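You operate a simulated robot arm through the tools that you are given. There is no shell and no other tool.

The job below is to be done with a simulated robot arm. You get a single attempt, and the scene is never put back.

JOB
Swap the dim black lamp in the jig for the grey one.
Fine: switch off first, free the green latch, stand the black lamp in the empty rest, latch the grey one.

The check looks at the end state, three seconds after you hand in, the way a careful person would. Anything else that was tipped, shoved, dropped, spilled or broken makes it a failure.

ROBOT AND FRAMES
A 6-joint arm with a two-finger parallel gripper, fixed in place. Base frame: the origin is at the foot of the arm, x ahead of it, y to its left, z up. Lengths are in mm, angles in degrees, forces in N, time in s.
With the tool pointing down near the work surface it reaches from about 360 to 880 mm from the base axis. Its first joint turns from -115.0 to 115.0 degrees. Payload 3.43 kg.
Tool frame: the origin (TCP) lies between the finger pads and is the grasp point; the fingertips stand 34 mm ahead of it; z points along the fingers, y is the line along which they close. The gripper opens to 128 mm. The fingers are 24 mm wide and 12 mm thick; the gripper's body (48 by 130 mm) begins 96 mm behind the TCP.
Orientation is that of the tool frame in the base frame, as [roll, pitch, yaw] about the fixed x, y, z axes, in that order (R = Rz(yaw) Ry(pitch) Rx(roll)). With the fingers straight down and closing along the base's y, the tool's x points along the base's -x, its y along +y and its z along -z.

CONTROLS
- The arm moves only by the tool play_rows. Its argument "moves" is a list that holds one entry, the list of rows, each a list of 6 numbers: the shift along the tool's x, y, z in mm, then the turn, a rotation vector about the tool's x, y, z in rad. In form: [[[x, y, z, ax, ay, az], ...]]. A call has 1 to 20 rows; each row is the pose to reach, as a shift and turn from the pose commanded when the call began, along the tool's axes at that moment. "fingers" is the gripper command, from -1 (fully open) to 1 (shut), values between in proportion, set as the call begins (left out, the last holds). A row lasts 0.2 s, in which the tool goes at most 50 mm and 8.6 degrees; a call with a longer step from one row to the next is refused whole, and so is a gripper value outside its range. A pose out of reach is approached as far as the arm can. The call stops where the force on the tool passes 40 N (or 10 N more than at its start, if that is more) or the arm is blocked; 0.2 s more then pass. Each finger travels about 108 mm/s and halts on what it meets, pressing with about 28 N; the grip force reading is that of the motor and also rises with nothing between the fingers. The clock runs only during rows and for 0.2 s after the last one: add rows that repeat a pose to give the fingers time. It gives the time, the measured TCP pose, the force on the tool (base axes), the opening and the grip force at its end, in the units of the frame above (readings bear some noise), with the torque about the TCP (base axes, N m) and any sound that the robot's microphone picked up.
- Cameras (640 x 400 px; columns grow to the right, rows downward): "scene" is fixed at [225.7, -500.3, 1470.4]; the picture's right is [0.85, -0.52, 0.00], its down [-0.25, -0.41, -0.87] and it looks along [0.46, 0.75, -0.49] (base axes); focal length 338 px, centre (320, 200). "wrist" rides on the gripper at [76, -11, -160] in the tool frame; the picture's right is [0.15, 0.99, 0.00], its down [-0.88, 0.13, -0.46] and it looks along [-0.45, 0.07, 0.89] (tool axes); focal length 234 px, centre (320, 200). There is no depth. A picture from a camera that has moved, and an enlarged one, comes with that camera's place and axes in the base frame and with its lens. The place of the scene camera against the robot may be out by one fixed shift of up to 12 mm in any direction.
- get_image(camera): a new picture of that camera. The clock stands still meanwhile.
- move_column(by): slides the trunk up (or, below 0, down) by that many mm; the arm rides with it, the base frame stays. It gives what a move gives, with no picture.
- zoom(camera, box): a new picture of the part [left, top, right, bottom] of that camera's present view, enlarged. The clock stands still meanwhile.
- close_job(): hands the job in; it is judged then, once.

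Nothing tells you positions but the pictures and the camera data. Unless the task says otherwise, let go and move clear before handing in.

The tools are called after "Call:" as name(argument=value, ...) on one line, values as JSON. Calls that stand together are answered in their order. play_rows: Moves the arm, as the interface text tells. Its arguments: {"type":"object","properties":{"moves":{"type":"array"},"fingers":{"type":"number"}},"required":["moves"]} The other tools are called the same way: move_column (by) slides the trunk up or down; get_image (camera) takes a picture; zoom (camera, box) takes an enlarged picture of a part of a camera's view; close_job () hands the job in.

At the start:

```text
t: 0.0
ee_pos: [444.4, 183.0, 1317.6]
tcp_rot: [-179.9, 0.0, -179.9]
wrist_force: [-0.9, 0.0, -0.1]
torque: [0.01, -0.05, -0.01]
grip_width: 128.0
gripper_force: 0.0
trunk travel left (down, up): [-650.0, 140.0]
```

scene: 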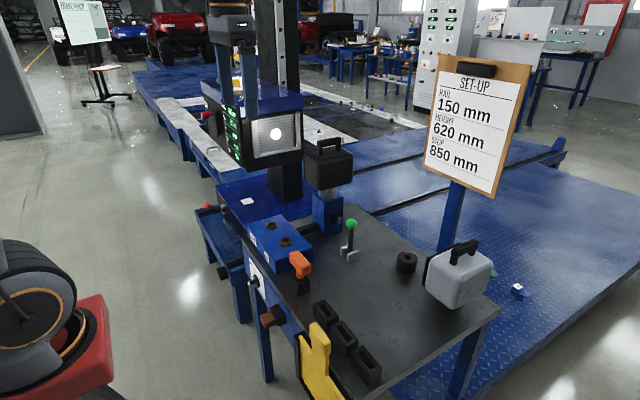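
wrist: 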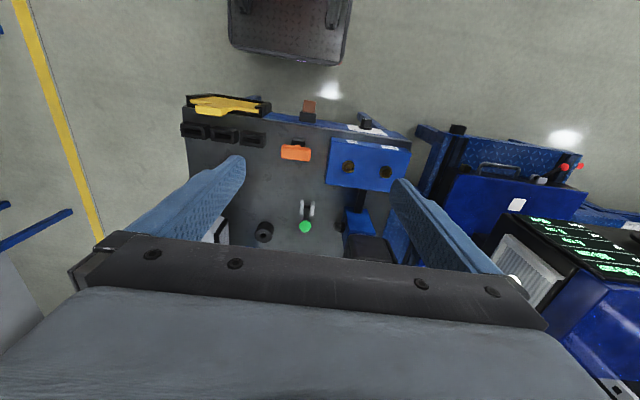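

I see a bench with a black lamp sitting in a blue jig, a green-knobbed latch, a grey lamp on the bench to the right, an orange switch handle and a blue control box. I'll take closer pictures before moving.

Call:
zoom(camera="scene", box=[230, 120, 390, 220])

Call:
zoom(camera="scene", box=[230, 200, 390, 300])

Call:
zoom(camera="scene", box=[370, 200, 530, 300])

Call:
zoom(camera="scene", box=[230, 280, 420, 400])

Call:
zoom(camera="wrist", box=[170, 80, 430, 260])

```text
4.00 times, centred on (310, 170) of scene
camera zoom: at [225.7, -500.3, 1470.4], right [0.85, -0.52, 0.0], down [-0.25, -0.41, -0.87], along [0.46, 0.75, -0.49], focal length 1354 px, centre (360, 320)
```

zoom: 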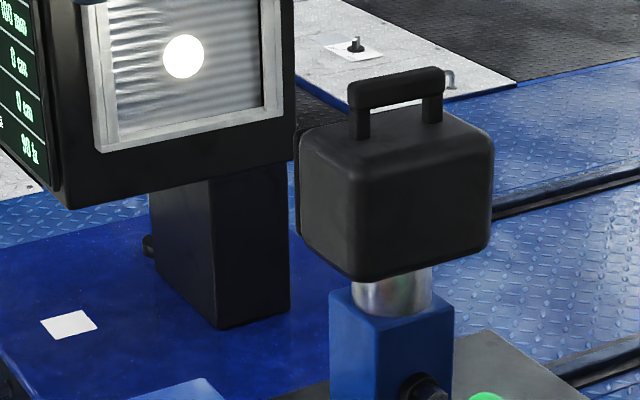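

```text
4.00 times, centred on (310, 250) of scene
camera zoom: at [225.7, -500.3, 1470.4], right [0.85, -0.52, 0.0], down [-0.25, -0.41, -0.87], along [0.46, 0.75, -0.49], focal length 1354 px, centre (360, 0)
```

zoom: 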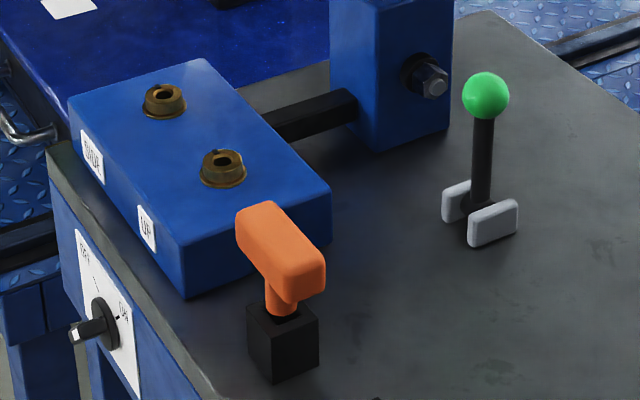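

```text
4.00 times, centred on (450, 250) of scene
camera zoom: at [225.7, -500.3, 1470.4], right [0.85, -0.52, 0.0], down [-0.25, -0.41, -0.87], along [0.46, 0.75, -0.49], focal length 1354 px, centre (-200, 0)
```

zoom: 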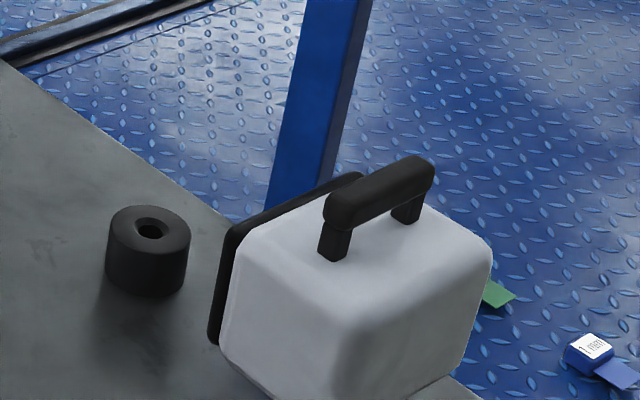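

```text
3.33 times, centred on (325, 340) of scene
camera zoom: at [225.7, -500.3, 1470.4], right [0.85, -0.52, 0.0], down [-0.25, -0.41, -0.87], along [0.46, 0.75, -0.49], focal length 1128 px, centre (303, -267)
```

zoom: 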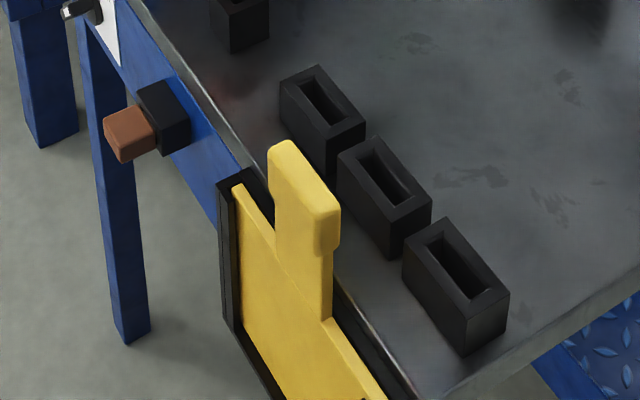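

```text
2.22 times, centred on (300, 170) of wrist
camera zoom: at [369.2, 172.3, 1476.2], right [-0.15, 0.99, 0.0], down [0.88, 0.13, 0.46], along [0.45, 0.07, -0.89], focal length 520 px, centre (364, 267)
```

zoom: 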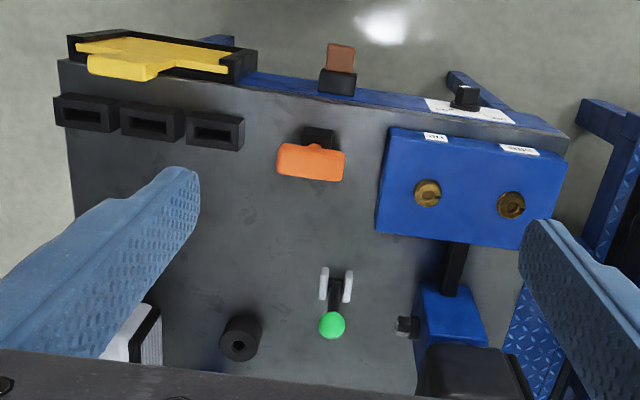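

The lamp in the jig sits near (750, 317), the latch ball near (759, 189, 900), and the empty black rest near (870, 54, 818). I'll keep the arm high and move sideways for better wrist views before touching anything.

Call:
play_rows(moves=[[[0, -40, 0, 0, 0, 0], [0, -80, 0, 0, 0, 0], [0, -120, 0, 0, 0, 0], [0, -160, 0, 0, 0, 0], [0, -190, 0, 0, 0, 0], [0, -190, 0, 0, 0, 0]]], fingers=-1)

Call:
get_image(camera="wrist")

Call:
get_image(camera="scene")

```text
t: 1.4
ee_pos: [444.8, -6.5, 1318.1]
tcp_rot: [180.0, -0.1, -179.9]
wrist_force: [-0.1, 0.2, 0.1]
torque: [0.02, -0.01, 0.06]
grip_width: 128.3
gripper_force: 0.0
trunk travel left (down, up): [-650.0, 140.0]
```

```text
taken
camera wrist: at [369.1, -17.5, 1476.5], right [-0.15, 0.99, 0.0], down [0.88, 0.13, 0.46], along [0.45, 0.07, -0.89], focal length 234 px, centre (320, 200)
```

wrist: 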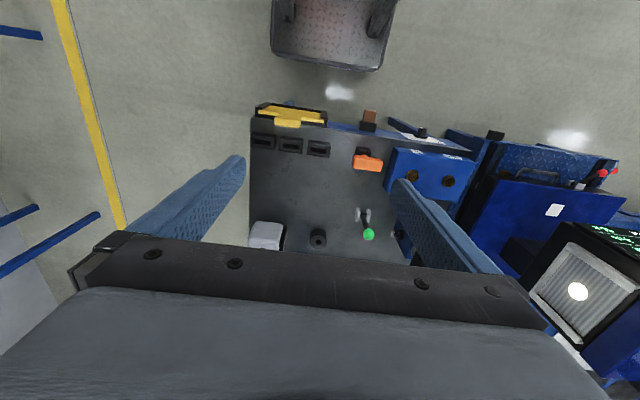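

```text
taken
```

scene: 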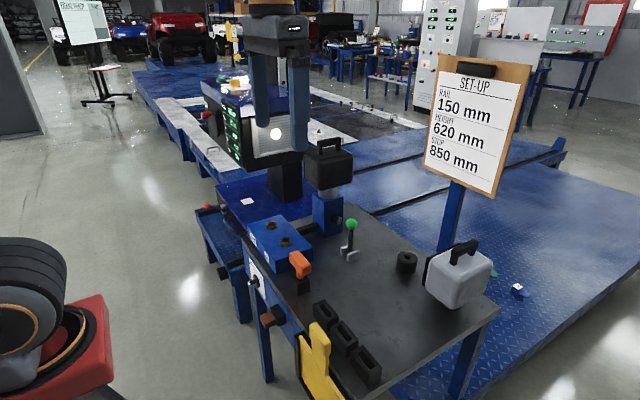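

From here the bench is partly hidden behind the gripper. I'll tilt the tool forward to see the lamps, the latch and the jig better.

Call:
play_rows(moves=[[[0, 30, 0, 0, -0.12, 0], [0, 60, 0, 0, -0.24, 0], [0, 90, 0, 0, -0.36, 0], [0, 120, 0, 0, -0.48, 0], [0, 150, 0, 0, -0.55, 0], [0, 180, 0, 0, -0.55, 0], [0, 180, 0, 0, -0.55, 0]]])

Call:
get_image(camera="wrist")

```text
t: 3.0
ee_pos: [448.9, 178.2, 1315.8]
tcp_rot: [-179.9, 31.5, 179.9]
wrist_force: [-0.1, 0.4, 0.5]
torque: [-0.01, 0.03, -0.01]
grip_width: 128.2
gripper_force: 0.0
out of reach, approached as far as the arm can: row 3, 4, 5, 6, 7
trunk travel left (down, up): [-650.0, 140.0]
```

```text
taken
camera wrist: at [301.7, 167.3, 1412.8], right [-0.12, 0.99, -0.08], down [0.51, 0.13, 0.85], along [0.85, 0.07, -0.52], focal length 234 px, centre (320, 200)
```

wrist: 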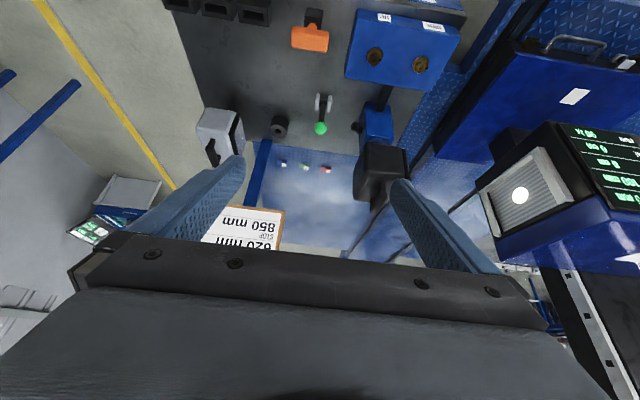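

Now the lamps, latch and jig are all in view. I'll enlarge each one.

Call:
zoom(camera="wrist", box=[300, 80, 428, 220])

Call:
zoom(camera="wrist", box=[180, 90, 308, 170])

Call:
zoom(camera="wrist", box=[280, 0, 472, 120])

Call:
zoom(camera="scene", box=[240, 240, 320, 290])

Call:
zoom(camera="scene", box=[310, 180, 374, 270])

```text
2.86 times, centred on (364, 150) of wrist
camera zoom: at [301.7, 167.3, 1412.8], right [-0.12, 0.99, -0.08], down [0.51, 0.13, 0.85], along [0.85, 0.07, -0.52], focal length 669 px, centre (194, 343)
```

zoom: 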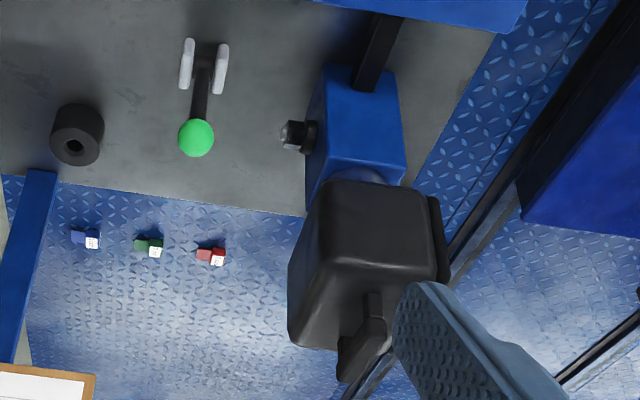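

```text
5.00 times, centred on (244, 130) of wrist
camera zoom: at [301.7, 167.3, 1412.8], right [-0.12, 0.99, -0.08], down [0.51, 0.13, 0.85], along [0.85, 0.07, -0.52], focal length 1171 px, centre (700, 550)
```

zoom: 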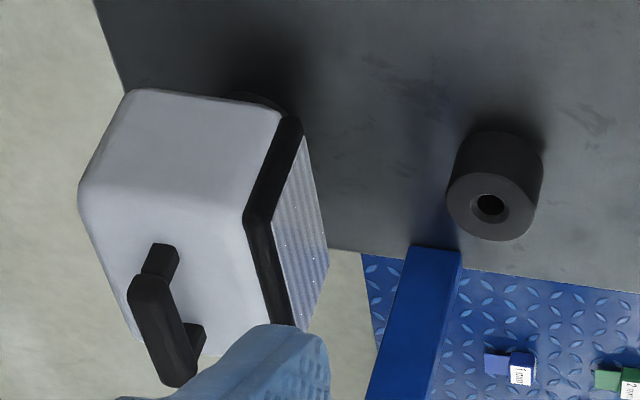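

```text
3.33 times, centred on (376, 60) of wrist
camera zoom: at [301.7, 167.3, 1412.8], right [-0.12, 0.99, -0.08], down [0.51, 0.13, 0.85], along [0.85, 0.07, -0.52], focal length 781 px, centre (133, 667)
```

zoom: 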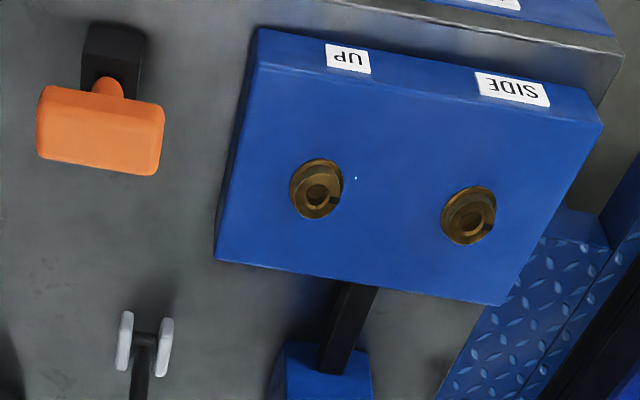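

```text
8.00 times, centred on (280, 265) of scene
camera zoom: at [225.7, -500.3, 1470.4], right [0.85, -0.52, 0.0], down [-0.25, -0.41, -0.87], along [0.46, 0.75, -0.49], focal length 2708 px, centre (640, -320)
```

zoom: 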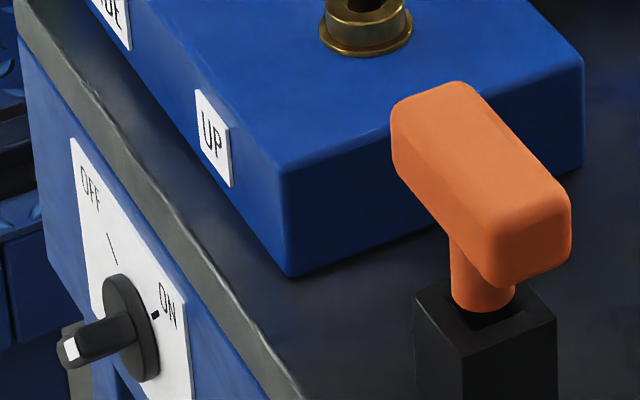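

```text
4.44 times, centred on (342, 225) of scene
camera zoom: at [225.7, -500.3, 1470.4], right [0.85, -0.52, 0.0], down [-0.25, -0.41, -0.87], along [0.46, 0.75, -0.49], focal length 1504 px, centre (222, 89)
```

zoom: 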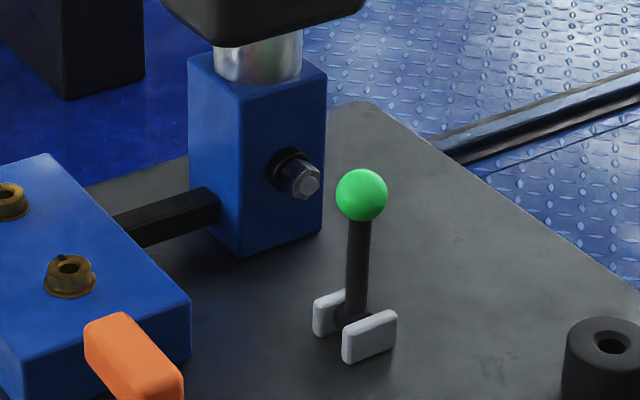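

The switch is a rotary knob on the bench's front panel, facing the robot and set to ON. The T-handle and the UP/SIDE screws are beam adjusters, which I'll leave alone. I'll lower the trunk for a closer look at the latch and the switch.

Call:
move_column(by=-200)

Call:
get_image(camera="wrist")

Call:
get_image(camera="scene")

```text
t: 5.2
ee_pos: [505.0, 177.8, 1117.2]
tcp_rot: [-179.9, 31.4, -179.9]
wrist_force: [-0.7, 0.9, -0.3]
torque: [-0.01, -0.03, 0.01]
grip_width: 127.8
gripper_force: 0.1
trunk travel left (down, up): [-450.0, 340.0]
```

```text
taken
camera wrist: at [357.8, 166.5, 1212.8], right [-0.12, 0.99, -0.08], down [0.51, 0.13, 0.85], along [0.85, 0.07, -0.52], focal length 234 px, centre (320, 200)
```

wrist: 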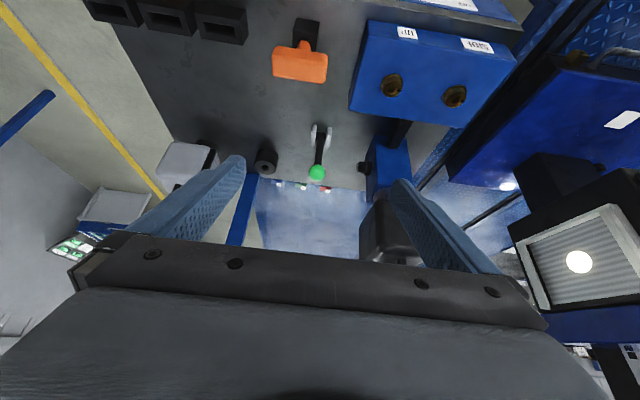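

```text
taken
```

scene: 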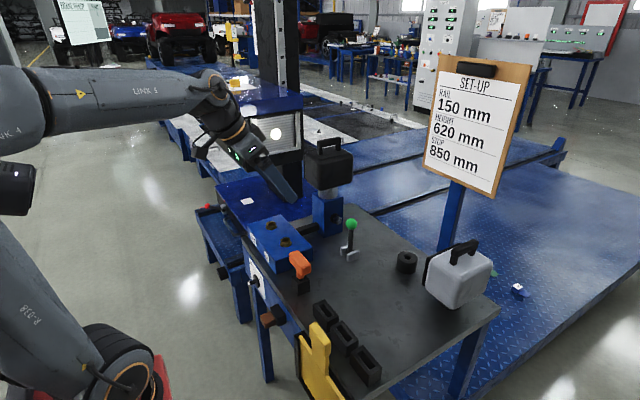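

Call:
zoom(camera="wrist", box=[240, 100, 432, 220])

Call:
zoom(camera="wrist", box=[340, 0, 532, 60])

```text
3.33 times, centred on (336, 160) of wrist
camera zoom: at [357.8, 166.5, 1212.8], right [-0.12, 0.99, -0.08], down [0.51, 0.13, 0.85], along [0.85, 0.07, -0.52], focal length 781 px, centre (267, 333)
```

zoom: 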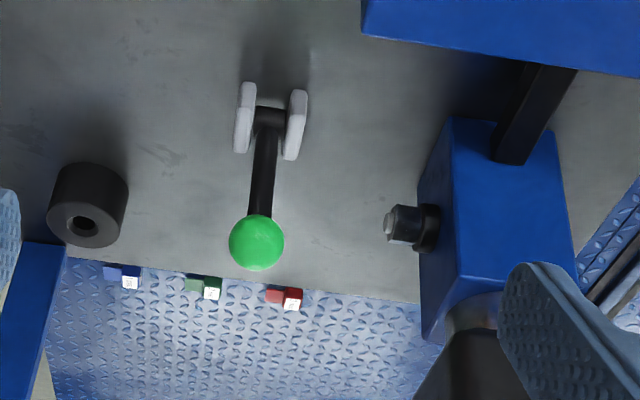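

```text
3.33 times, centred on (436, 30) of wrist
camera zoom: at [357.8, 166.5, 1212.8], right [-0.12, 0.99, -0.08], down [0.51, 0.13, 0.85], along [0.85, 0.07, -0.52], focal length 781 px, centre (-67, 767)
```

zoom: 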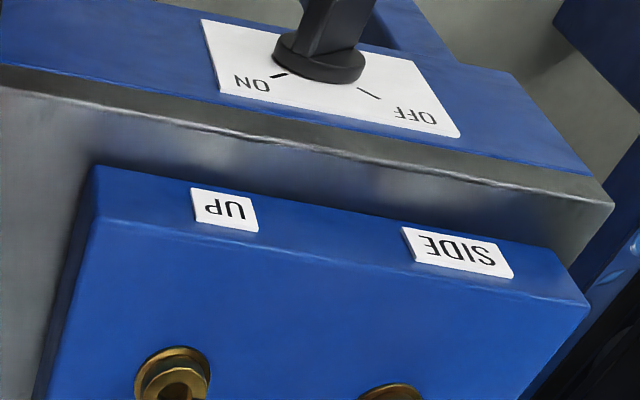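

The bold mark shows the switch at ON, with OFF on the +y side. I'll straighten the tool and move in front of the panel to see the knob head-on.

Call:
play_rows(moves=[[[25, 25, 8, 0, 0.091, 0], [50, 50, 15, 0, 0.183, 0], [75, 76, 23, 0, 0.274, 0], [100, 101, 30, 0, 0.365, 0], [125, 127, 38, 0, 0.457, 0], [150, 152, 45, 0, 0.548, 0], [150, 152, 45, 0, 0.548, 0]]])

Call:
get_image(camera="wrist")

```text
t: 6.8
ee_pos: [400.3, 330.1, 997.8]
tcp_rot: [-179.8, 0.0, -180.0]
wrist_force: [0.9, -0.1, -0.1]
torque: [0.01, 0.0, 0.0]
grip_width: 128.1
gripper_force: 0.0
trunk travel left (down, up): [-450.0, 340.0]
```

```text
taken
camera wrist: at [324.6, 317.7, 1158.1], right [-0.15, 0.99, 0.0], down [0.88, 0.13, 0.46], along [0.45, 0.07, -0.89], focal length 234 px, centre (320, 200)
```

wrist: 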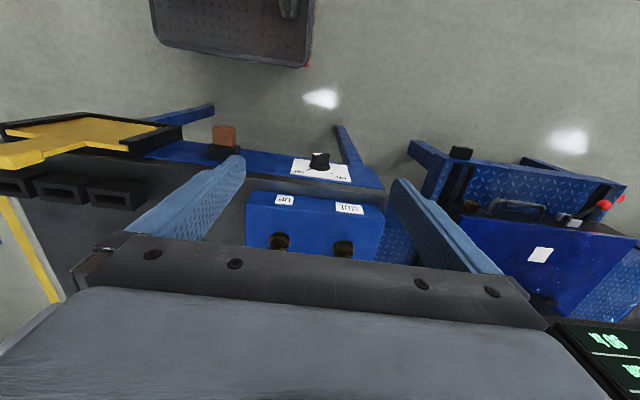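

Call:
play_rows(moves=[[[10, 0, 40, 0, 0, 0], [20, 0, 80, 0, 0, 0], [25, 0, 120, 0, 0, 0], [30, 0, 160, 0, 0, 0], [30, 0, 160, 0, 0, 0]]])

Call:
get_image(camera="wrist")

```text
t: 8.0
ee_pos: [369.4, 330.3, 839.9]
tcp_rot: [-180.0, 0.1, -179.9]
wrist_force: [0.1, -0.5, -0.4]
torque: [0.0, 0.02, -0.02]
grip_width: 128.0
gripper_force: 0.1
trunk travel left (down, up): [-450.0, 340.0]
```

```text
taken
camera wrist: at [294.6, 319.1, 999.2], right [-0.15, 0.99, 0.0], down [0.88, 0.13, 0.46], along [0.45, 0.07, -0.89], focal length 234 px, centre (320, 200)
```

wrist: 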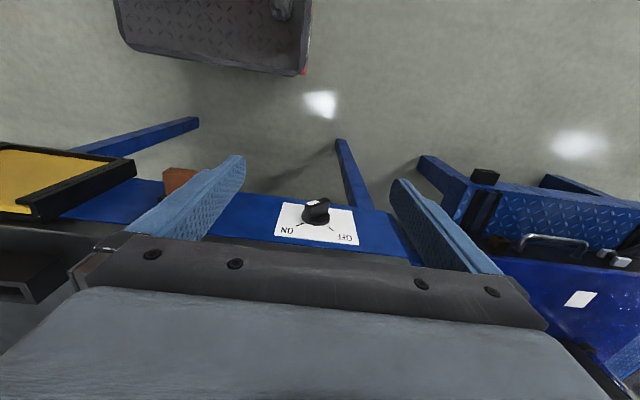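

Call:
zoom(camera="wrist", box=[256, 180, 384, 260])

Call:
zoom(camera="scene", box=[240, 260, 288, 330])

```text
5.00 times, centred on (320, 220) of wrist
camera zoom: at [294.6, 319.1, 999.2], right [-0.15, 0.99, 0.0], down [0.88, 0.13, 0.46], along [0.45, 0.07, -0.89], focal length 1171 px, centre (320, 100)
```

zoom: 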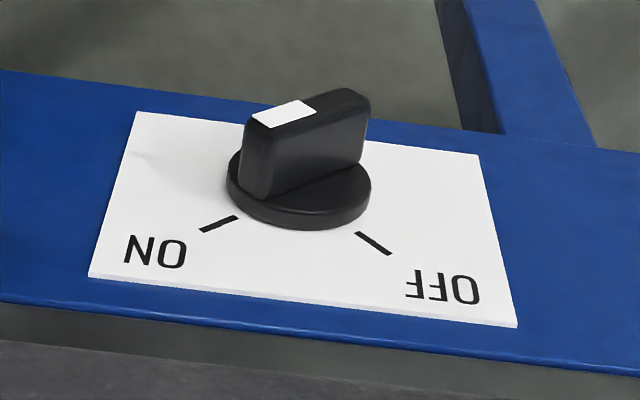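

```text
5.71 times, centred on (264, 295) of scene
camera zoom: at [225.7, -500.3, 1470.4], right [0.85, -0.52, 0.0], down [-0.25, -0.41, -0.87], along [0.46, 0.75, -0.49], focal length 1934 px, centre (640, -343)
```

zoom: 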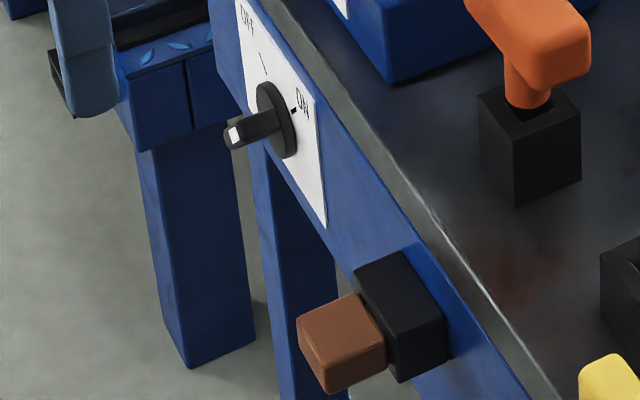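

The knob is a wing bar centred near y=342, z=674, with its outer face at x≈462. It points 45° toward ON and has to turn 90° over the top to OFF. I'll bring the tool horizontal in front of it.

Call:
play_rows(moves=[[[0, 1, 10, 0, -0.12, 0], [0, 2, 20, 0, -0.24, 0], [0, 3, 30, 0, -0.36, 0], [0, 4, 40, 0, -0.48, 0], [0, 5, 50, 0, -0.6, 0], [0, 6, 60, 0, -0.72, 0], [0, 7, 70, 0, -0.84, 0], [0, 8, 80, 0, -0.96, 0], [0, 9, 90, 0, -1.08, 0], [0, 10, 100, 0, -1.2, 0], [0, 11, 110, 0, -1.32, 0], [0, 12, 120, 0, -1.44, 0], [0, 12, 130, 0, -1.571, 0], [0, 12, 130, 0, -1.571, 0]]], fingers=0)

Call:
get_image(camera="scene")

Call:
get_image(camera="wrist")

```text
t: 11.0
ee_pos: [378.5, 428.9, 772.6]
tcp_rot: [-99.9, 89.4, -100.2]
wrist_force: [0.1, -0.2, 0.1]
torque: [-0.02, 0.0, 0.0]
grip_width: 64.1
gripper_force: 0.0
out of reach, approached as far as the arm can: row 10, 11, 12, 13, 14
trunk travel left (down, up): [-450.0, 340.0]
```

```text
taken
```

scene: 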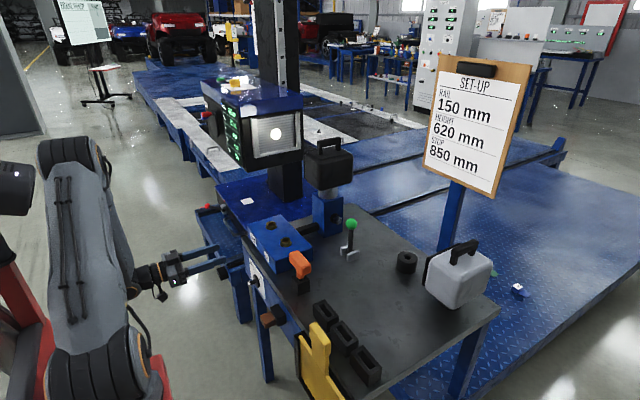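

```text
taken
camera wrist: at [219.2, 417.4, 697.0], right [0.0, 0.99, -0.16], down [-0.45, 0.14, 0.88], along [0.89, 0.07, 0.45], focal length 234 px, centre (320, 200)
```

wrist: 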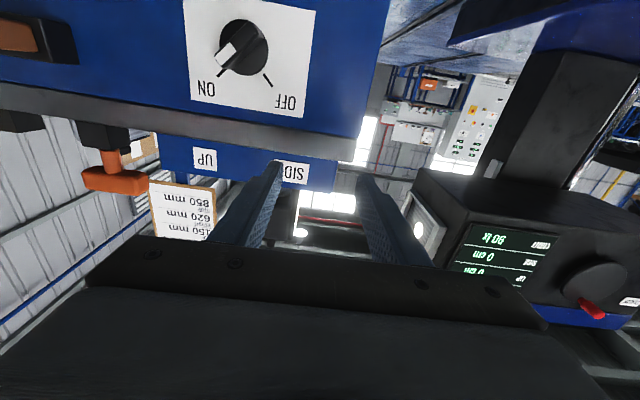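

The tool is now level, with an excellent view of the knob. Next I'll move toward the knob axis and roll 45° to match the bar.

Call:
play_rows(moves=[[[12, -14, 7, 0, 0, 0.13], [24, -29, 14, 0, 0, 0.26], [36, -44, 21, 0, 0, 0.39], [48, -58, 28, 0, 0, 0.52], [60, -72, 35, 0, 0, 0.65], [72, -87, 41, 0, 0, 0.785], [72, -87, 41, 0, 0, 0.785]]])

Call:
get_image(camera="wrist")

Call:
get_image(camera="scene")

```text
t: 12.6
ee_pos: [467.4, 554.3, 945.7]
tcp_rot: [99.5, 55.1, 93.5]
wrist_force: [0.0, 0.2, -0.5]
torque: [0.01, -0.01, -0.06]
grip_width: 63.8
gripper_force: 0.1
out of reach, approached as far as the arm can: row 1, 2, 3, 4, 5, 6, 7
trunk travel left (down, up): [-450.0, 340.0]
```

```text
taken
camera wrist: at [305.8, 600.3, 892.0], right [0.11, 0.89, 0.44], down [-0.41, -0.36, 0.84], along [0.91, -0.27, 0.32], focal length 234 px, centre (320, 200)
```

wrist: 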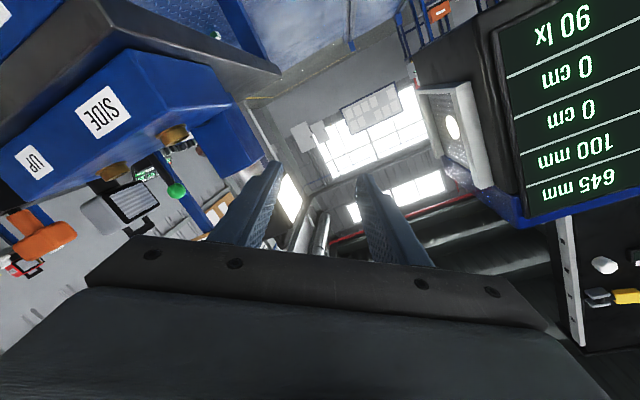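

```text
taken
```

scene: 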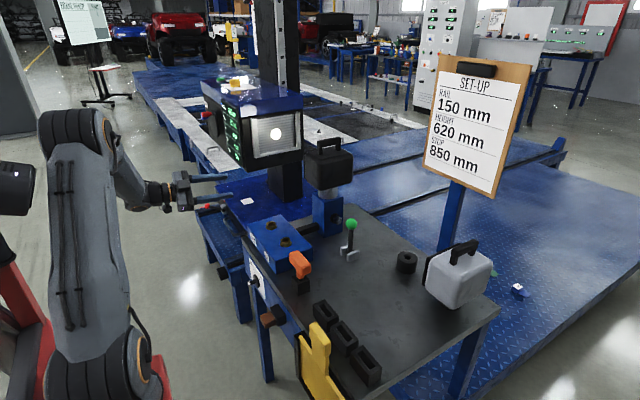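

That pose was beyond what the folded arm can reach at this trunk height, and it drifted without touching anything. I'll undo the roll and the tilt, then raise the trunk, which should give the elbow room.

Call:
play_rows(moves=[[[-8, 6, 0, 0, 0, -0.12], [-16, 12, 0, 0, 0, -0.24], [-24, 18, 0, 0, 0, -0.36], [-32, 24, 0, 0, 0, -0.48], [-40, 28, 0, 0, 0, -0.61]]])

Call:
play_rows(moves=[[[0, -20, 0, 0, 0.14, 0], [0, -40, 0, 0, 0.28, 0], [0, -60, 0, 0, 0.42, 0], [0, -80, 0, 0, 0.56, 0], [0, -100, 0, 0, 0.7, 0], [0, -120, 0, 0, 0.84, 0], [0, -140, 0, 0, 0.98, 0], [0, -160, 0, 0, 1.12, 0], [0, -180, 0, 0, 1.26, 0], [0, -190, 0, 0, 1.4, 0], [0, -200, 0, 0, 1.5, 0]]])

Call:
get_image(camera="scene")

```text
t: 13.8
ee_pos: [474.7, 556.1, 996.6]
tcp_rot: [-173.8, 84.6, -178.1]
wrist_force: [0.5, 0.4, 0.1]
torque: [-0.02, -0.01, 0.04]
grip_width: 63.8
gripper_force: 0.1
trunk travel left (down, up): [-450.0, 340.0]
```

```text
t: 16.2
ee_pos: [461.0, 357.8, 999.8]
tcp_rot: [-179.6, -1.4, 175.9]
wrist_force: [-0.2, 0.8, 1.1]
torque: [-0.04, -0.02, 0.0]
grip_width: 64.1
gripper_force: 0.2
trunk travel left (down, up): [-450.0, 340.0]
```

```text
taken
```

scene: 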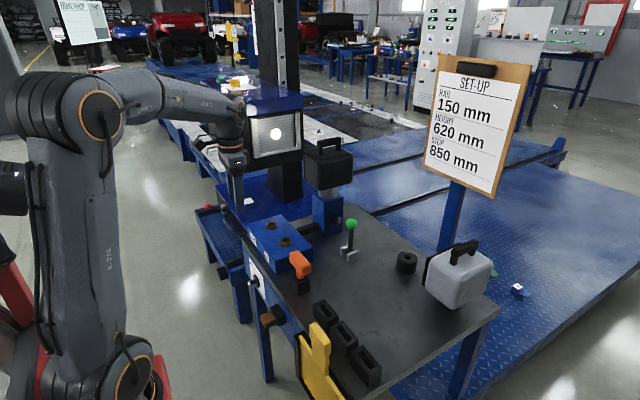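

Call:
move_column(by=200)

Call:
play_rows(moves=[[[10, -5, 40, 0, -0.025, -0.072], [20, -10, 80, 0, -0.025, -0.072], [30, -15, 120, 0, -0.025, -0.072], [40, -15, 160, 0, -0.025, -0.072], [50, -15, 200, 0, -0.025, -0.072], [50, -15, 240, 0, -0.025, -0.072], [50, -15, 280, 0, -0.025, -0.072], [50, -15, 320, 0, -0.025, -0.072], [50, -15, 360, 0, -0.025, -0.072]]])

```text
t: 18.3
ee_pos: [461.2, 357.4, 1199.2]
tcp_rot: [-179.5, -1.3, 175.9]
wrist_force: [-0.5, 0.0, 0.5]
torque: [0.0, 0.01, -0.02]
grip_width: 64.0
gripper_force: 0.0
trunk travel left (down, up): [-650.0, 140.0]
```

```text
t: 20.3
ee_pos: [401.2, 343.3, 840.0]
tcp_rot: [-179.7, -0.1, -180.0]
wrist_force: [-1.0, 0.1, 0.8]
torque: [0.0, -0.02, 0.0]
grip_width: 63.8
gripper_force: 0.1
trunk travel left (down, up): [-650.0, 140.0]
```

Call:
play_rows(moves=[[[0, 0, 8, 0, -0.13, 0], [0, 0, 16, 0, -0.26, 0], [0, 0, 24, 0, -0.39, 0], [0, 0, 32, 0, -0.52, 0], [0, 0, 40, 0, -0.65, 0], [0, 0, 50, 0, -0.785, 0]]])

```text
t: 21.7
ee_pos: [407.3, 354.9, 800.5]
tcp_rot: [-178.4, 44.8, -179.1]
wrist_force: [0.7, 0.3, -0.4]
torque: [0.03, 0.02, 0.02]
grip_width: 64.0
gripper_force: 0.0
out of reach, approached as far as the arm can: row 6
trunk travel left (down, up): [-650.0, 140.0]
```

Raising the trunk made it worse, so the arm prefers a lower shoulder for level poses. I'll straighten the tool, raise the hand and lower the trunk instead.

Call:
play_rows(moves=[[[20, 0, -20, 0, 0.13, 0], [40, 0, -40, 0, 0.26, 0], [50, 0, -60, 0, 0.39, 0], [50, 0, -90, 0, 0.52, 0], [30, 0, -130, 0, 0.65, 0], [10, 0, -170, 0, 0.785, 0]]])

```text
t: 23.1
ee_pos: [281.4, 355.1, 913.2]
tcp_rot: [-179.4, 0.1, -180.0]
wrist_force: [-0.2, 0.7, -0.8]
torque: [-0.03, 0.0, 0.01]
grip_width: 64.0
gripper_force: 0.0
trunk travel left (down, up): [-650.0, 140.0]
```

Call:
play_rows(moves=[[[-25, 0, -40, 0, 0, 0], [-50, 0, -80, 0, 0, 0], [-75, 0, -120, 0, 0, 0], [-100, 0, -160, 0, 0, 0], [-120, 0, -200, 0, 0, 0], [-130, -5, -240, 0, 0, 0], [-140, -10, -280, 0, 0, 0], [-140, -13, -330, 0, 0, 0]]])

Call:
move_column(by=-450)

```text
t: 24.9
ee_pos: [418.4, 347.0, 1244.2]
tcp_rot: [-179.4, 0.0, 180.0]
wrist_force: [0.1, -0.7, -0.3]
torque: [-0.02, 0.03, 0.03]
grip_width: 63.8
gripper_force: 0.1
trunk travel left (down, up): [-650.0, 140.0]
```

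```text
refused: -450 is not a number from -400 to 400
```

Call:
move_column(by=-400)

Call:
get_image(camera="scene")

```text
t: 28.8
ee_pos: [419.0, 346.3, 843.4]
tcp_rot: [-179.6, 0.1, 179.8]
wrist_force: [0.0, 0.4, 0.2]
torque: [-0.02, 0.01, 0.01]
grip_width: 64.0
gripper_force: 0.1
trunk travel left (down, up): [-250.0, 540.0]
```

```text
taken
```

scene: 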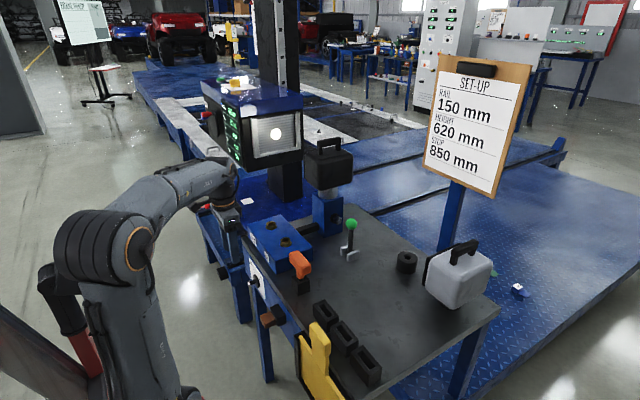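

Call:
play_rows(moves=[[[0, 0, 8, 0, -0.13, 0], [0, 0, 16, 0, -0.26, 0], [0, 0, 24, 0, -0.39, 0], [0, 0, 32, 0, -0.52, 0], [0, 0, 40, 0, -0.65, 0], [0, 0, 50, 0, -0.785, 0]]])

```text
t: 30.2
ee_pos: [420.8, 346.1, 794.0]
tcp_rot: [-179.5, 45.1, -179.7]
wrist_force: [-0.2, 0.8, -0.3]
torque: [-0.03, -0.01, 0.01]
grip_width: 63.9
gripper_force: 0.0
trunk travel left (down, up): [-250.0, 540.0]
```

Call:
play_rows(moves=[[[5, 0, 5, 0, -0.13, 0], [10, -1, 10, 0, -0.26, 0], [15, -2, 15, 0, -0.39, 0], [20, -3, 20, 0, -0.52, 0], [25, -4, 25, 0, -0.65, 0], [28, -4, 28, 0, -0.785, 0]]])

```text
t: 31.6
ee_pos: [420.3, 338.5, 754.1]
tcp_rot: [-61.6, 89.6, -61.7]
wrist_force: [-0.4, 0.1, 0.3]
torque: [0.0, -0.01, 0.02]
grip_width: 64.1
gripper_force: 0.1
trunk travel left (down, up): [-250.0, 540.0]
```

Lowering the trunk worked: the tool is level in front of the panel. I'll check the knob's position from here.

Call:
play_rows(moves=[[[10, 0, -3, 0, 0, 0], [20, 0, -5, 0, 0, 0], [30, 0, -8, 0, 0, 0], [40, 0, -10, 0, 0, 0]]])

Call:
get_image(camera="wrist")

```text
t: 32.6
ee_pos: [418.9, 334.3, 719.4]
tcp_rot: [81.0, 89.5, 80.0]
wrist_force: [0.3, 0.7, -0.4]
torque: [-0.02, 0.0, -0.03]
grip_width: 64.4
gripper_force: 0.2
trunk travel left (down, up): [-250.0, 540.0]
```

```text
taken
camera wrist: at [258.5, 327.5, 643.2], right [0.02, 0.99, -0.14], down [-0.45, 0.13, 0.88], along [0.89, 0.04, 0.45], focal length 234 px, centre (320, 200)
```

wrist: 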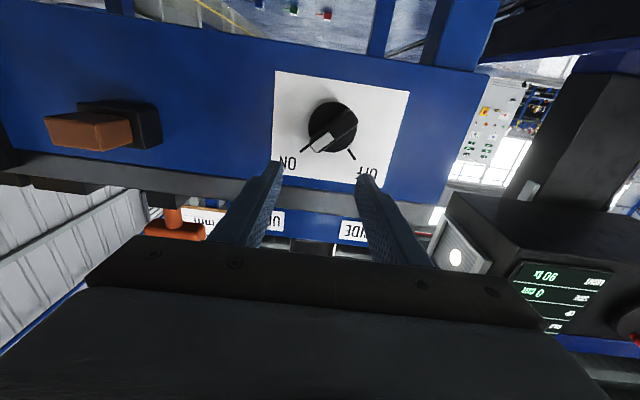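

Call:
play_rows(moves=[[[0, 0, 0, 0, 0, 0], [0, 0, 0, 0, 0, 0]]])

Call:
zoom(camera="wrist", box=[256, 60, 416, 190])

```text
t: 33.2
ee_pos: [416.2, 335.2, 720.7]
tcp_rot: [80.9, 89.5, 79.8]
wrist_force: [-0.4, 0.3, 0.9]
torque: [0.0, -0.02, 0.0]
grip_width: 64.1
gripper_force: 0.1
trunk travel left (down, up): [-250.0, 540.0]
```

```text
3.08 times, centred on (336, 125) of wrist
camera zoom: at [257.7, 327.9, 643.1], right [0.02, 0.99, -0.14], down [-0.45, 0.13, 0.88], along [0.89, 0.05, 0.45], focal length 720 px, centre (271, 431)
```

zoom: 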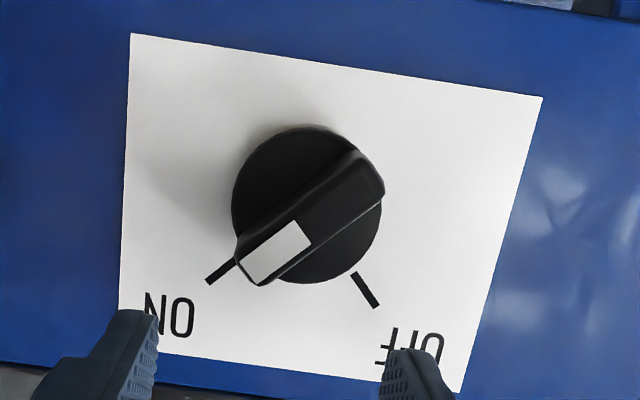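

Call:
play_rows(moves=[[[10, 1, 0, 0, 0, 0], [20, 2, 0, 0, 0, 0], [30, 3, 0, 0, 0, 0], [36, 4, 0, 0, 0, 0], [36, 4, 0, 0, 0, 0]]])

```text
t: 34.4
ee_pos: [425.1, 333.5, 687.6]
tcp_rot: [85.2, 88.9, 82.7]
wrist_force: [-0.1, -1.1, 0.8]
torque: [0.0, 0.01, 0.02]
grip_width: 64.1
gripper_force: 0.1
trunk travel left (down, up): [-250.0, 540.0]
```

The arm drifts a little near its inner limit here. I'll lift the hand and lower the trunk by the same amount for more elbow room.

Call:
play_rows(moves=[[[-30, 0, 0, 0, 0, 0], [-60, 0, -2, 0, 0, 0], [-90, 0, -4, 0, 0, 0], [-120, 0, -6, 0, 0, 0], [-150, 2, -10, 0, 0, 0], [-150, 2, -10, 0, 0, 0]]])

Call:
move_column(by=-120)

```text
t: 35.5
ee_pos: [451.5, 307.9, 811.5]
tcp_rot: [-99.8, 89.2, -108.5]
wrist_force: [0.3, -1.2, -0.2]
torque: [0.01, 0.01, 0.01]
grip_width: 64.0
gripper_force: 0.1
trunk travel left (down, up): [-250.0, 540.0]
stopped in row 5: the arm was blocked; the commanded pose is now the measured one
```

```text
t: 36.2
ee_pos: [451.5, 309.8, 791.2]
tcp_rot: [6.3, 89.1, -2.6]
wrist_force: [-3.9, -3.3, 13.7]
torque: [0.39, -0.48, 0.04]
grip_width: 61.7
gripper_force: 0.0
trunk travel left (down, up): [-222.0, 568.0]
stopped: the force on the tool passed its limit at 69 N (the readings are from after the stop); the commanded pose is now the measured one
```

The trunk drop stopped on a contact, so I need to see what the fingers met before I move again.

Call:
get_image(camera="wrist")

Call:
get_image(camera="scene")

Call:
zoom(camera="scene", box=[190, 200, 318, 300])

```text
taken
camera wrist: at [294.7, 323.6, 712.5], right [0.16, 0.98, -0.14], down [-0.44, 0.2, 0.87], along [0.88, -0.07, 0.47], focal length 234 px, centre (320, 200)
```

wrist: 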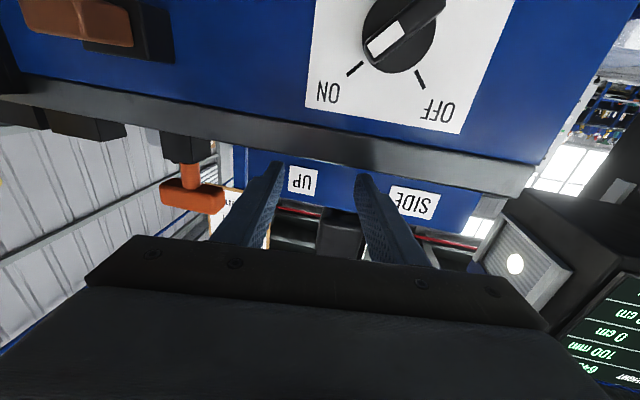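

```text
taken
```

scene: 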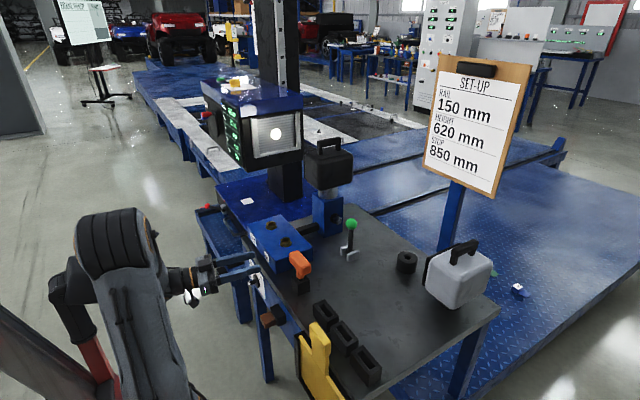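

```text
4.00 times, centred on (254, 250) of scene
camera zoom: at [225.7, -500.3, 1470.4], right [0.85, -0.52, 0.0], down [-0.25, -0.41, -0.87], along [0.46, 0.75, -0.49], focal length 1354 px, centre (584, 0)
```

zoom: 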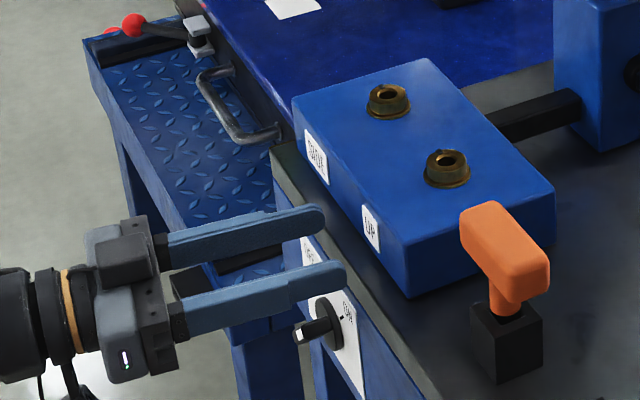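

The fingertips rested on the bench's front edge, at z≈779. Nothing has moved. I'll lift straight up and back, then tilt to a well-conditioned pose before changing the trunk again.

Call:
play_rows(moves=[[[-15, 0, 0, 0, 0, 0], [-30, 0, 0, 0, 0, 0], [-45, 0, -5, 0, 0, 0], [-60, 0, -15, 0, 0, 0], [-75, 0, -25, 0, 0, 0], [-90, 0, -35, 0, 0, 0]]])

```text
t: 37.6
ee_pos: [426.9, 310.0, 877.5]
tcp_rot: [-35.5, 89.1, -46.6]
wrist_force: [-0.6, 0.4, -0.2]
torque: [0.02, 0.01, -0.01]
grip_width: 63.8
gripper_force: 0.0
trunk travel left (down, up): [-222.0, 568.0]
```

Call:
play_rows(moves=[[[-10, 5, -5, -0.06, 0.12, 0], [-20, 10, -10, -0.12, 0.24, 0], [-30, 15, -15, -0.19, 0.36, 0], [-40, 20, -20, -0.19, 0.48, 0], [-50, 25, -25, -0.19, 0.6, 0], [-60, 30, -30, -0.19, 0.7, 0], [-60, 30, -30, -0.19, 0.785, 0]]])

```text
t: 39.2
ee_pos: [391.2, 349.6, 939.8]
tcp_rot: [174.4, 45.8, 176.9]
wrist_force: [-0.3, 0.0, -0.3]
torque: [0.01, 0.01, 0.0]
grip_width: 64.0
gripper_force: 0.0
trunk travel left (down, up): [-222.0, 568.0]
```

Call:
move_column(by=-200)

Call:
get_image(camera="scene")

```text
t: 41.3
ee_pos: [390.7, 350.5, 739.4]
tcp_rot: [174.4, 45.9, 176.9]
wrist_force: [-0.2, -0.3, 0.5]
torque: [0.03, -0.03, -0.01]
grip_width: 64.1
gripper_force: 0.1
trunk travel left (down, up): [-22.0, 768.0]
```

```text
taken
```

scene: 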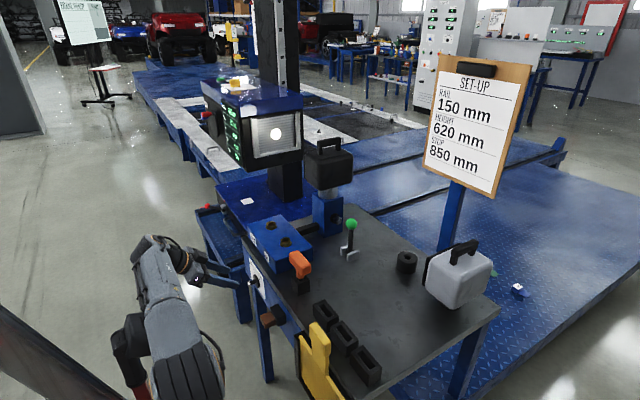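

Call:
play_rows(moves=[[[1.8, -2, 5, 0.007, -0.128, -0.01], [3.6, -4, 10, 0.014, -0.256, -0.02], [5.4, -6, 15, 0.021, -0.384, -0.03], [7.2, -8, 20, 0.028, -0.512, -0.04], [9, -10, 25, 0.035, -0.64, -0.05], [10.8, -11.7, 30, 0.0414, -0.7675, -0.0585], [10.8, -11.7, 30, 0.0414, -0.7675, -0.0585]]])

```text
t: 43.1
ee_pos: [410.4, 351.5, 752.2]
tcp_rot: [100.7, 82.5, 99.4]
wrist_force: [1.0, 0.5, -0.5]
torque: [-0.03, -0.04, 0.0]
grip_width: 64.1
gripper_force: 0.1
trunk travel left (down, up): [-22.0, 768.0]
stopped in row 7: the arm was blocked; the commanded pose is now the measured one
```

The level pose keeps hitting arm limits, but tilts around 45° work well. I'll go back to 45° and use that: push the knob to mid-way, then grip the upright bar and turn it the rest of the way.

Call:
play_rows(moves=[[[-10, 0, -2, 0, 0.12, 0], [-20, -2, -4, 0, 0.24, 0], [-30, -4, -6, 0, 0.36, 0], [-40, -6, -8, 0, 0.48, 0], [-40, -8, -10, 0, 0.6, 0], [-40, -8, -10, 0, 0.65, 0]]], fingers=1)

Call:
move_column(by=130)

Call:
get_image(camera="wrist")

Call:
get_image(camera="scene")

```text
t: 44.5
ee_pos: [397.4, 345.6, 786.2]
tcp_rot: [170.0, 51.0, 171.2]
wrist_force: [0.3, 0.4, -0.3]
torque: [0.0, 0.02, 0.01]
grip_width: 0.0
gripper_force: 27.9
out of reach, approached as far as the arm can: row 5, 6
trunk travel left (down, up): [-22.0, 768.0]
```

```text
t: 46.1
ee_pos: [397.6, 345.0, 917.1]
tcp_rot: [169.8, 51.1, 171.0]
wrist_force: [-0.2, -0.4, -0.3]
torque: [0.04, 0.03, 0.04]
grip_width: 0.1
gripper_force: 28.0
trunk travel left (down, up): [-152.0, 638.0]
```

```text
taken
camera wrist: at [226.6, 332.9, 954.0], right [-0.07, 1.0, 0.0], down [0.19, 0.02, 0.98], along [0.98, 0.07, -0.19], focal length 234 px, centre (320, 200)
```

wrist: 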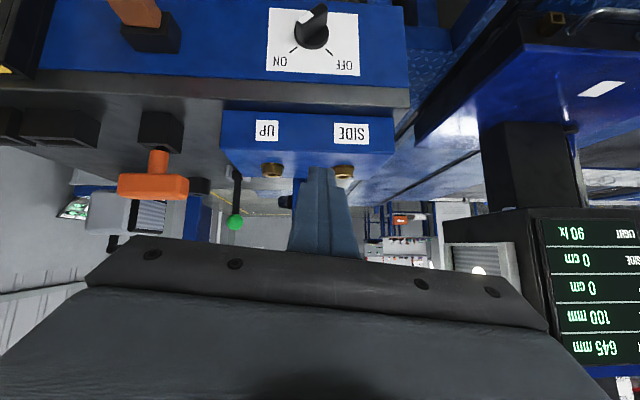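

```text
taken
```

scene: 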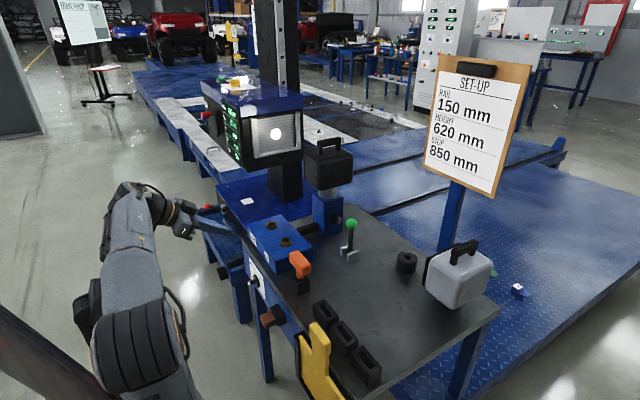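

Call:
play_rows(moves=[[[17, -10, 19, 0.01, 0.02, -0.016], [34, -20, 38, 0.02, 0.04, -0.032], [50, -31, 58, 0.03, 0.06, -0.048], [67, -41, 77, 0.04, 0.08, -0.064], [84, -51, 97, 0.05, 0.1, -0.08], [101, -62, 116, 0.06, 0.1145, -0.095], [101, -62, 116, 0.06, 0.1145, -0.095]]])

Call:
get_image(camera="wrist")

```text
t: 47.7
ee_pos: [427.0, 308.1, 755.2]
tcp_rot: [-180.0, 45.1, -179.9]
wrist_force: [0.0, -0.2, 0.6]
torque: [-0.01, -0.01, 0.0]
grip_width: 0.0
gripper_force: 28.0
out of reach, approached as far as the arm can: row 1, 2, 3, 4, 5, 6, 7
trunk travel left (down, up): [-152.0, 638.0]
```

```text
taken
camera wrist: at [261.9, 296.9, 814.9], right [-0.1, 0.99, -0.1], down [0.3, 0.13, 0.95], along [0.95, 0.07, -0.31], focal length 234 px, centre (320, 200)
```

wrist: 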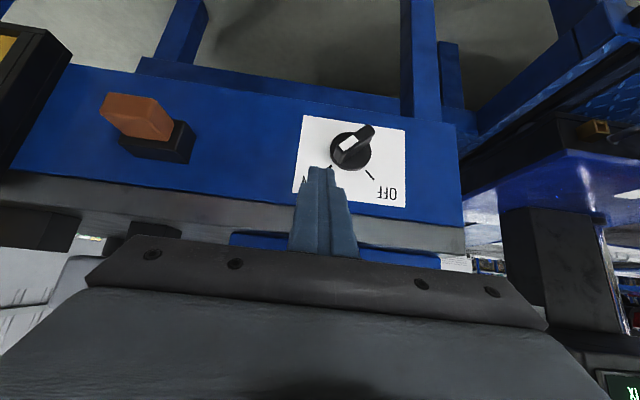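

Call:
zoom(camera="wrist", box=[280, 100, 420, 190])

Call:
move_column(by=130)

Call:
play_rows(moves=[[[20, -5, 20, 0, 0, 0], [40, -8, 40, 0, 0, 0], [60, -8, 60, 0, 0, 0], [80, -8, 80, 0, 0, 0], [80, -8, 80, 0, 0, 0]]])

```text
4.44 times, centred on (350, 145) of wrist
camera zoom: at [261.9, 296.9, 814.9], right [-0.1, 0.99, -0.1], down [0.3, 0.13, 0.95], along [0.95, 0.07, -0.31], focal length 1041 px, centre (187, 444)
```

zoom: 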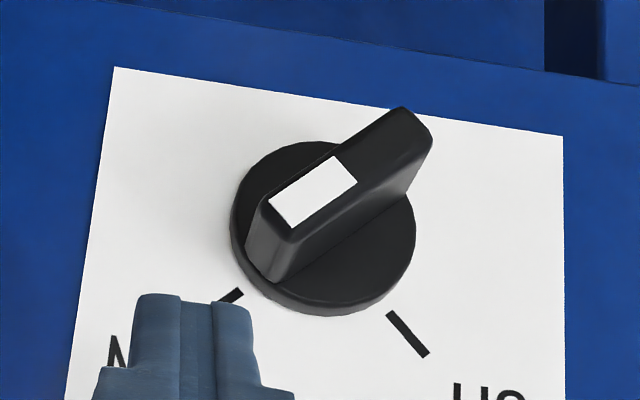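

```text
t: 49.3
ee_pos: [427.8, 306.9, 887.0]
tcp_rot: [-180.0, 45.1, 180.0]
wrist_force: [-0.3, 0.2, 0.4]
torque: [0.03, 0.0, 0.04]
grip_width: 0.0
gripper_force: 28.0
trunk travel left (down, up): [-282.0, 508.0]
```

```text
t: 50.5
ee_pos: [427.3, 299.4, 772.4]
tcp_rot: [179.9, 45.1, 180.0]
wrist_force: [-0.5, -0.2, -0.1]
torque: [-0.04, -0.04, 0.04]
grip_width: 0.1
gripper_force: 28.7
trunk travel left (down, up): [-282.0, 508.0]
```

At this trunk height the arm tracks precisely. I'll lower the closed fingertips beside the pointer end of the bar and push it toward +y.

Call:
play_rows(moves=[[[7, -4, 14, 0, 0, 0], [14, -4, 27, 0, 0, 0], [21, -4, 41, 0, 0, 0], [28, -4, 54.5, 0, 0, 0], [28, -4, 54.5, 0, 0, 0]]])

Call:
zoom(camera="wrist", box=[240, 90, 440, 215])

Call:
zoom(camera="scene", box=[200, 230, 328, 310])

```text
t: 51.7
ee_pos: [449.0, 296.5, 715.9]
tcp_rot: [179.8, 45.1, 179.9]
wrist_force: [0.1, 0.5, 0.2]
torque: [0.0, 0.01, 0.0]
grip_width: 0.1
gripper_force: 28.7
trunk travel left (down, up): [-282.0, 508.0]
```

```text
3.20 times, centred on (340, 152) of wrist
camera zoom: at [282.4, 284.1, 773.9], right [-0.1, 0.99, -0.1], down [0.3, 0.13, 0.95], along [0.95, 0.07, -0.31], focal length 749 px, centre (256, 352)
```

zoom: 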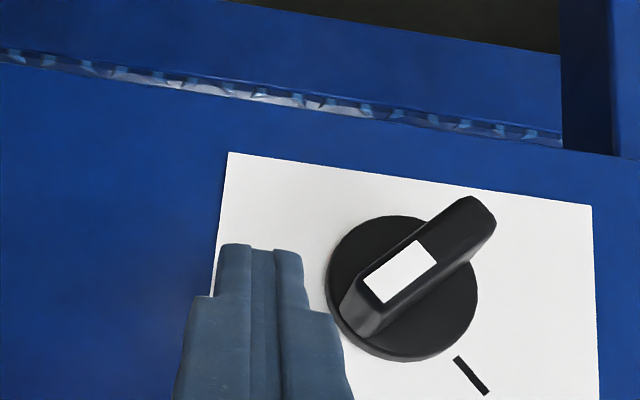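

```text
5.00 times, centred on (264, 270) of scene
camera zoom: at [225.7, -500.3, 1470.4], right [0.85, -0.52, 0.0], down [-0.25, -0.41, -0.87], along [0.46, 0.75, -0.49], focal length 1692 px, centre (600, -150)
```

zoom: 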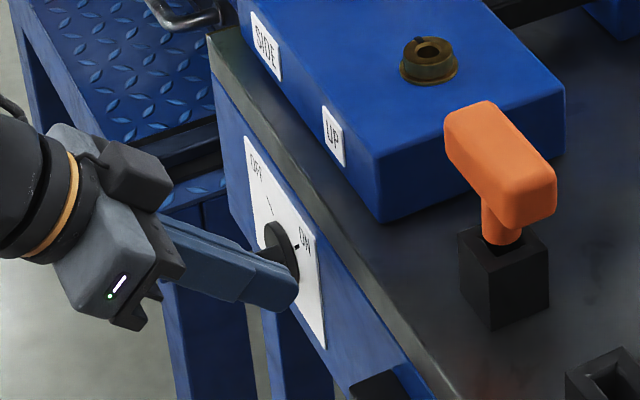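

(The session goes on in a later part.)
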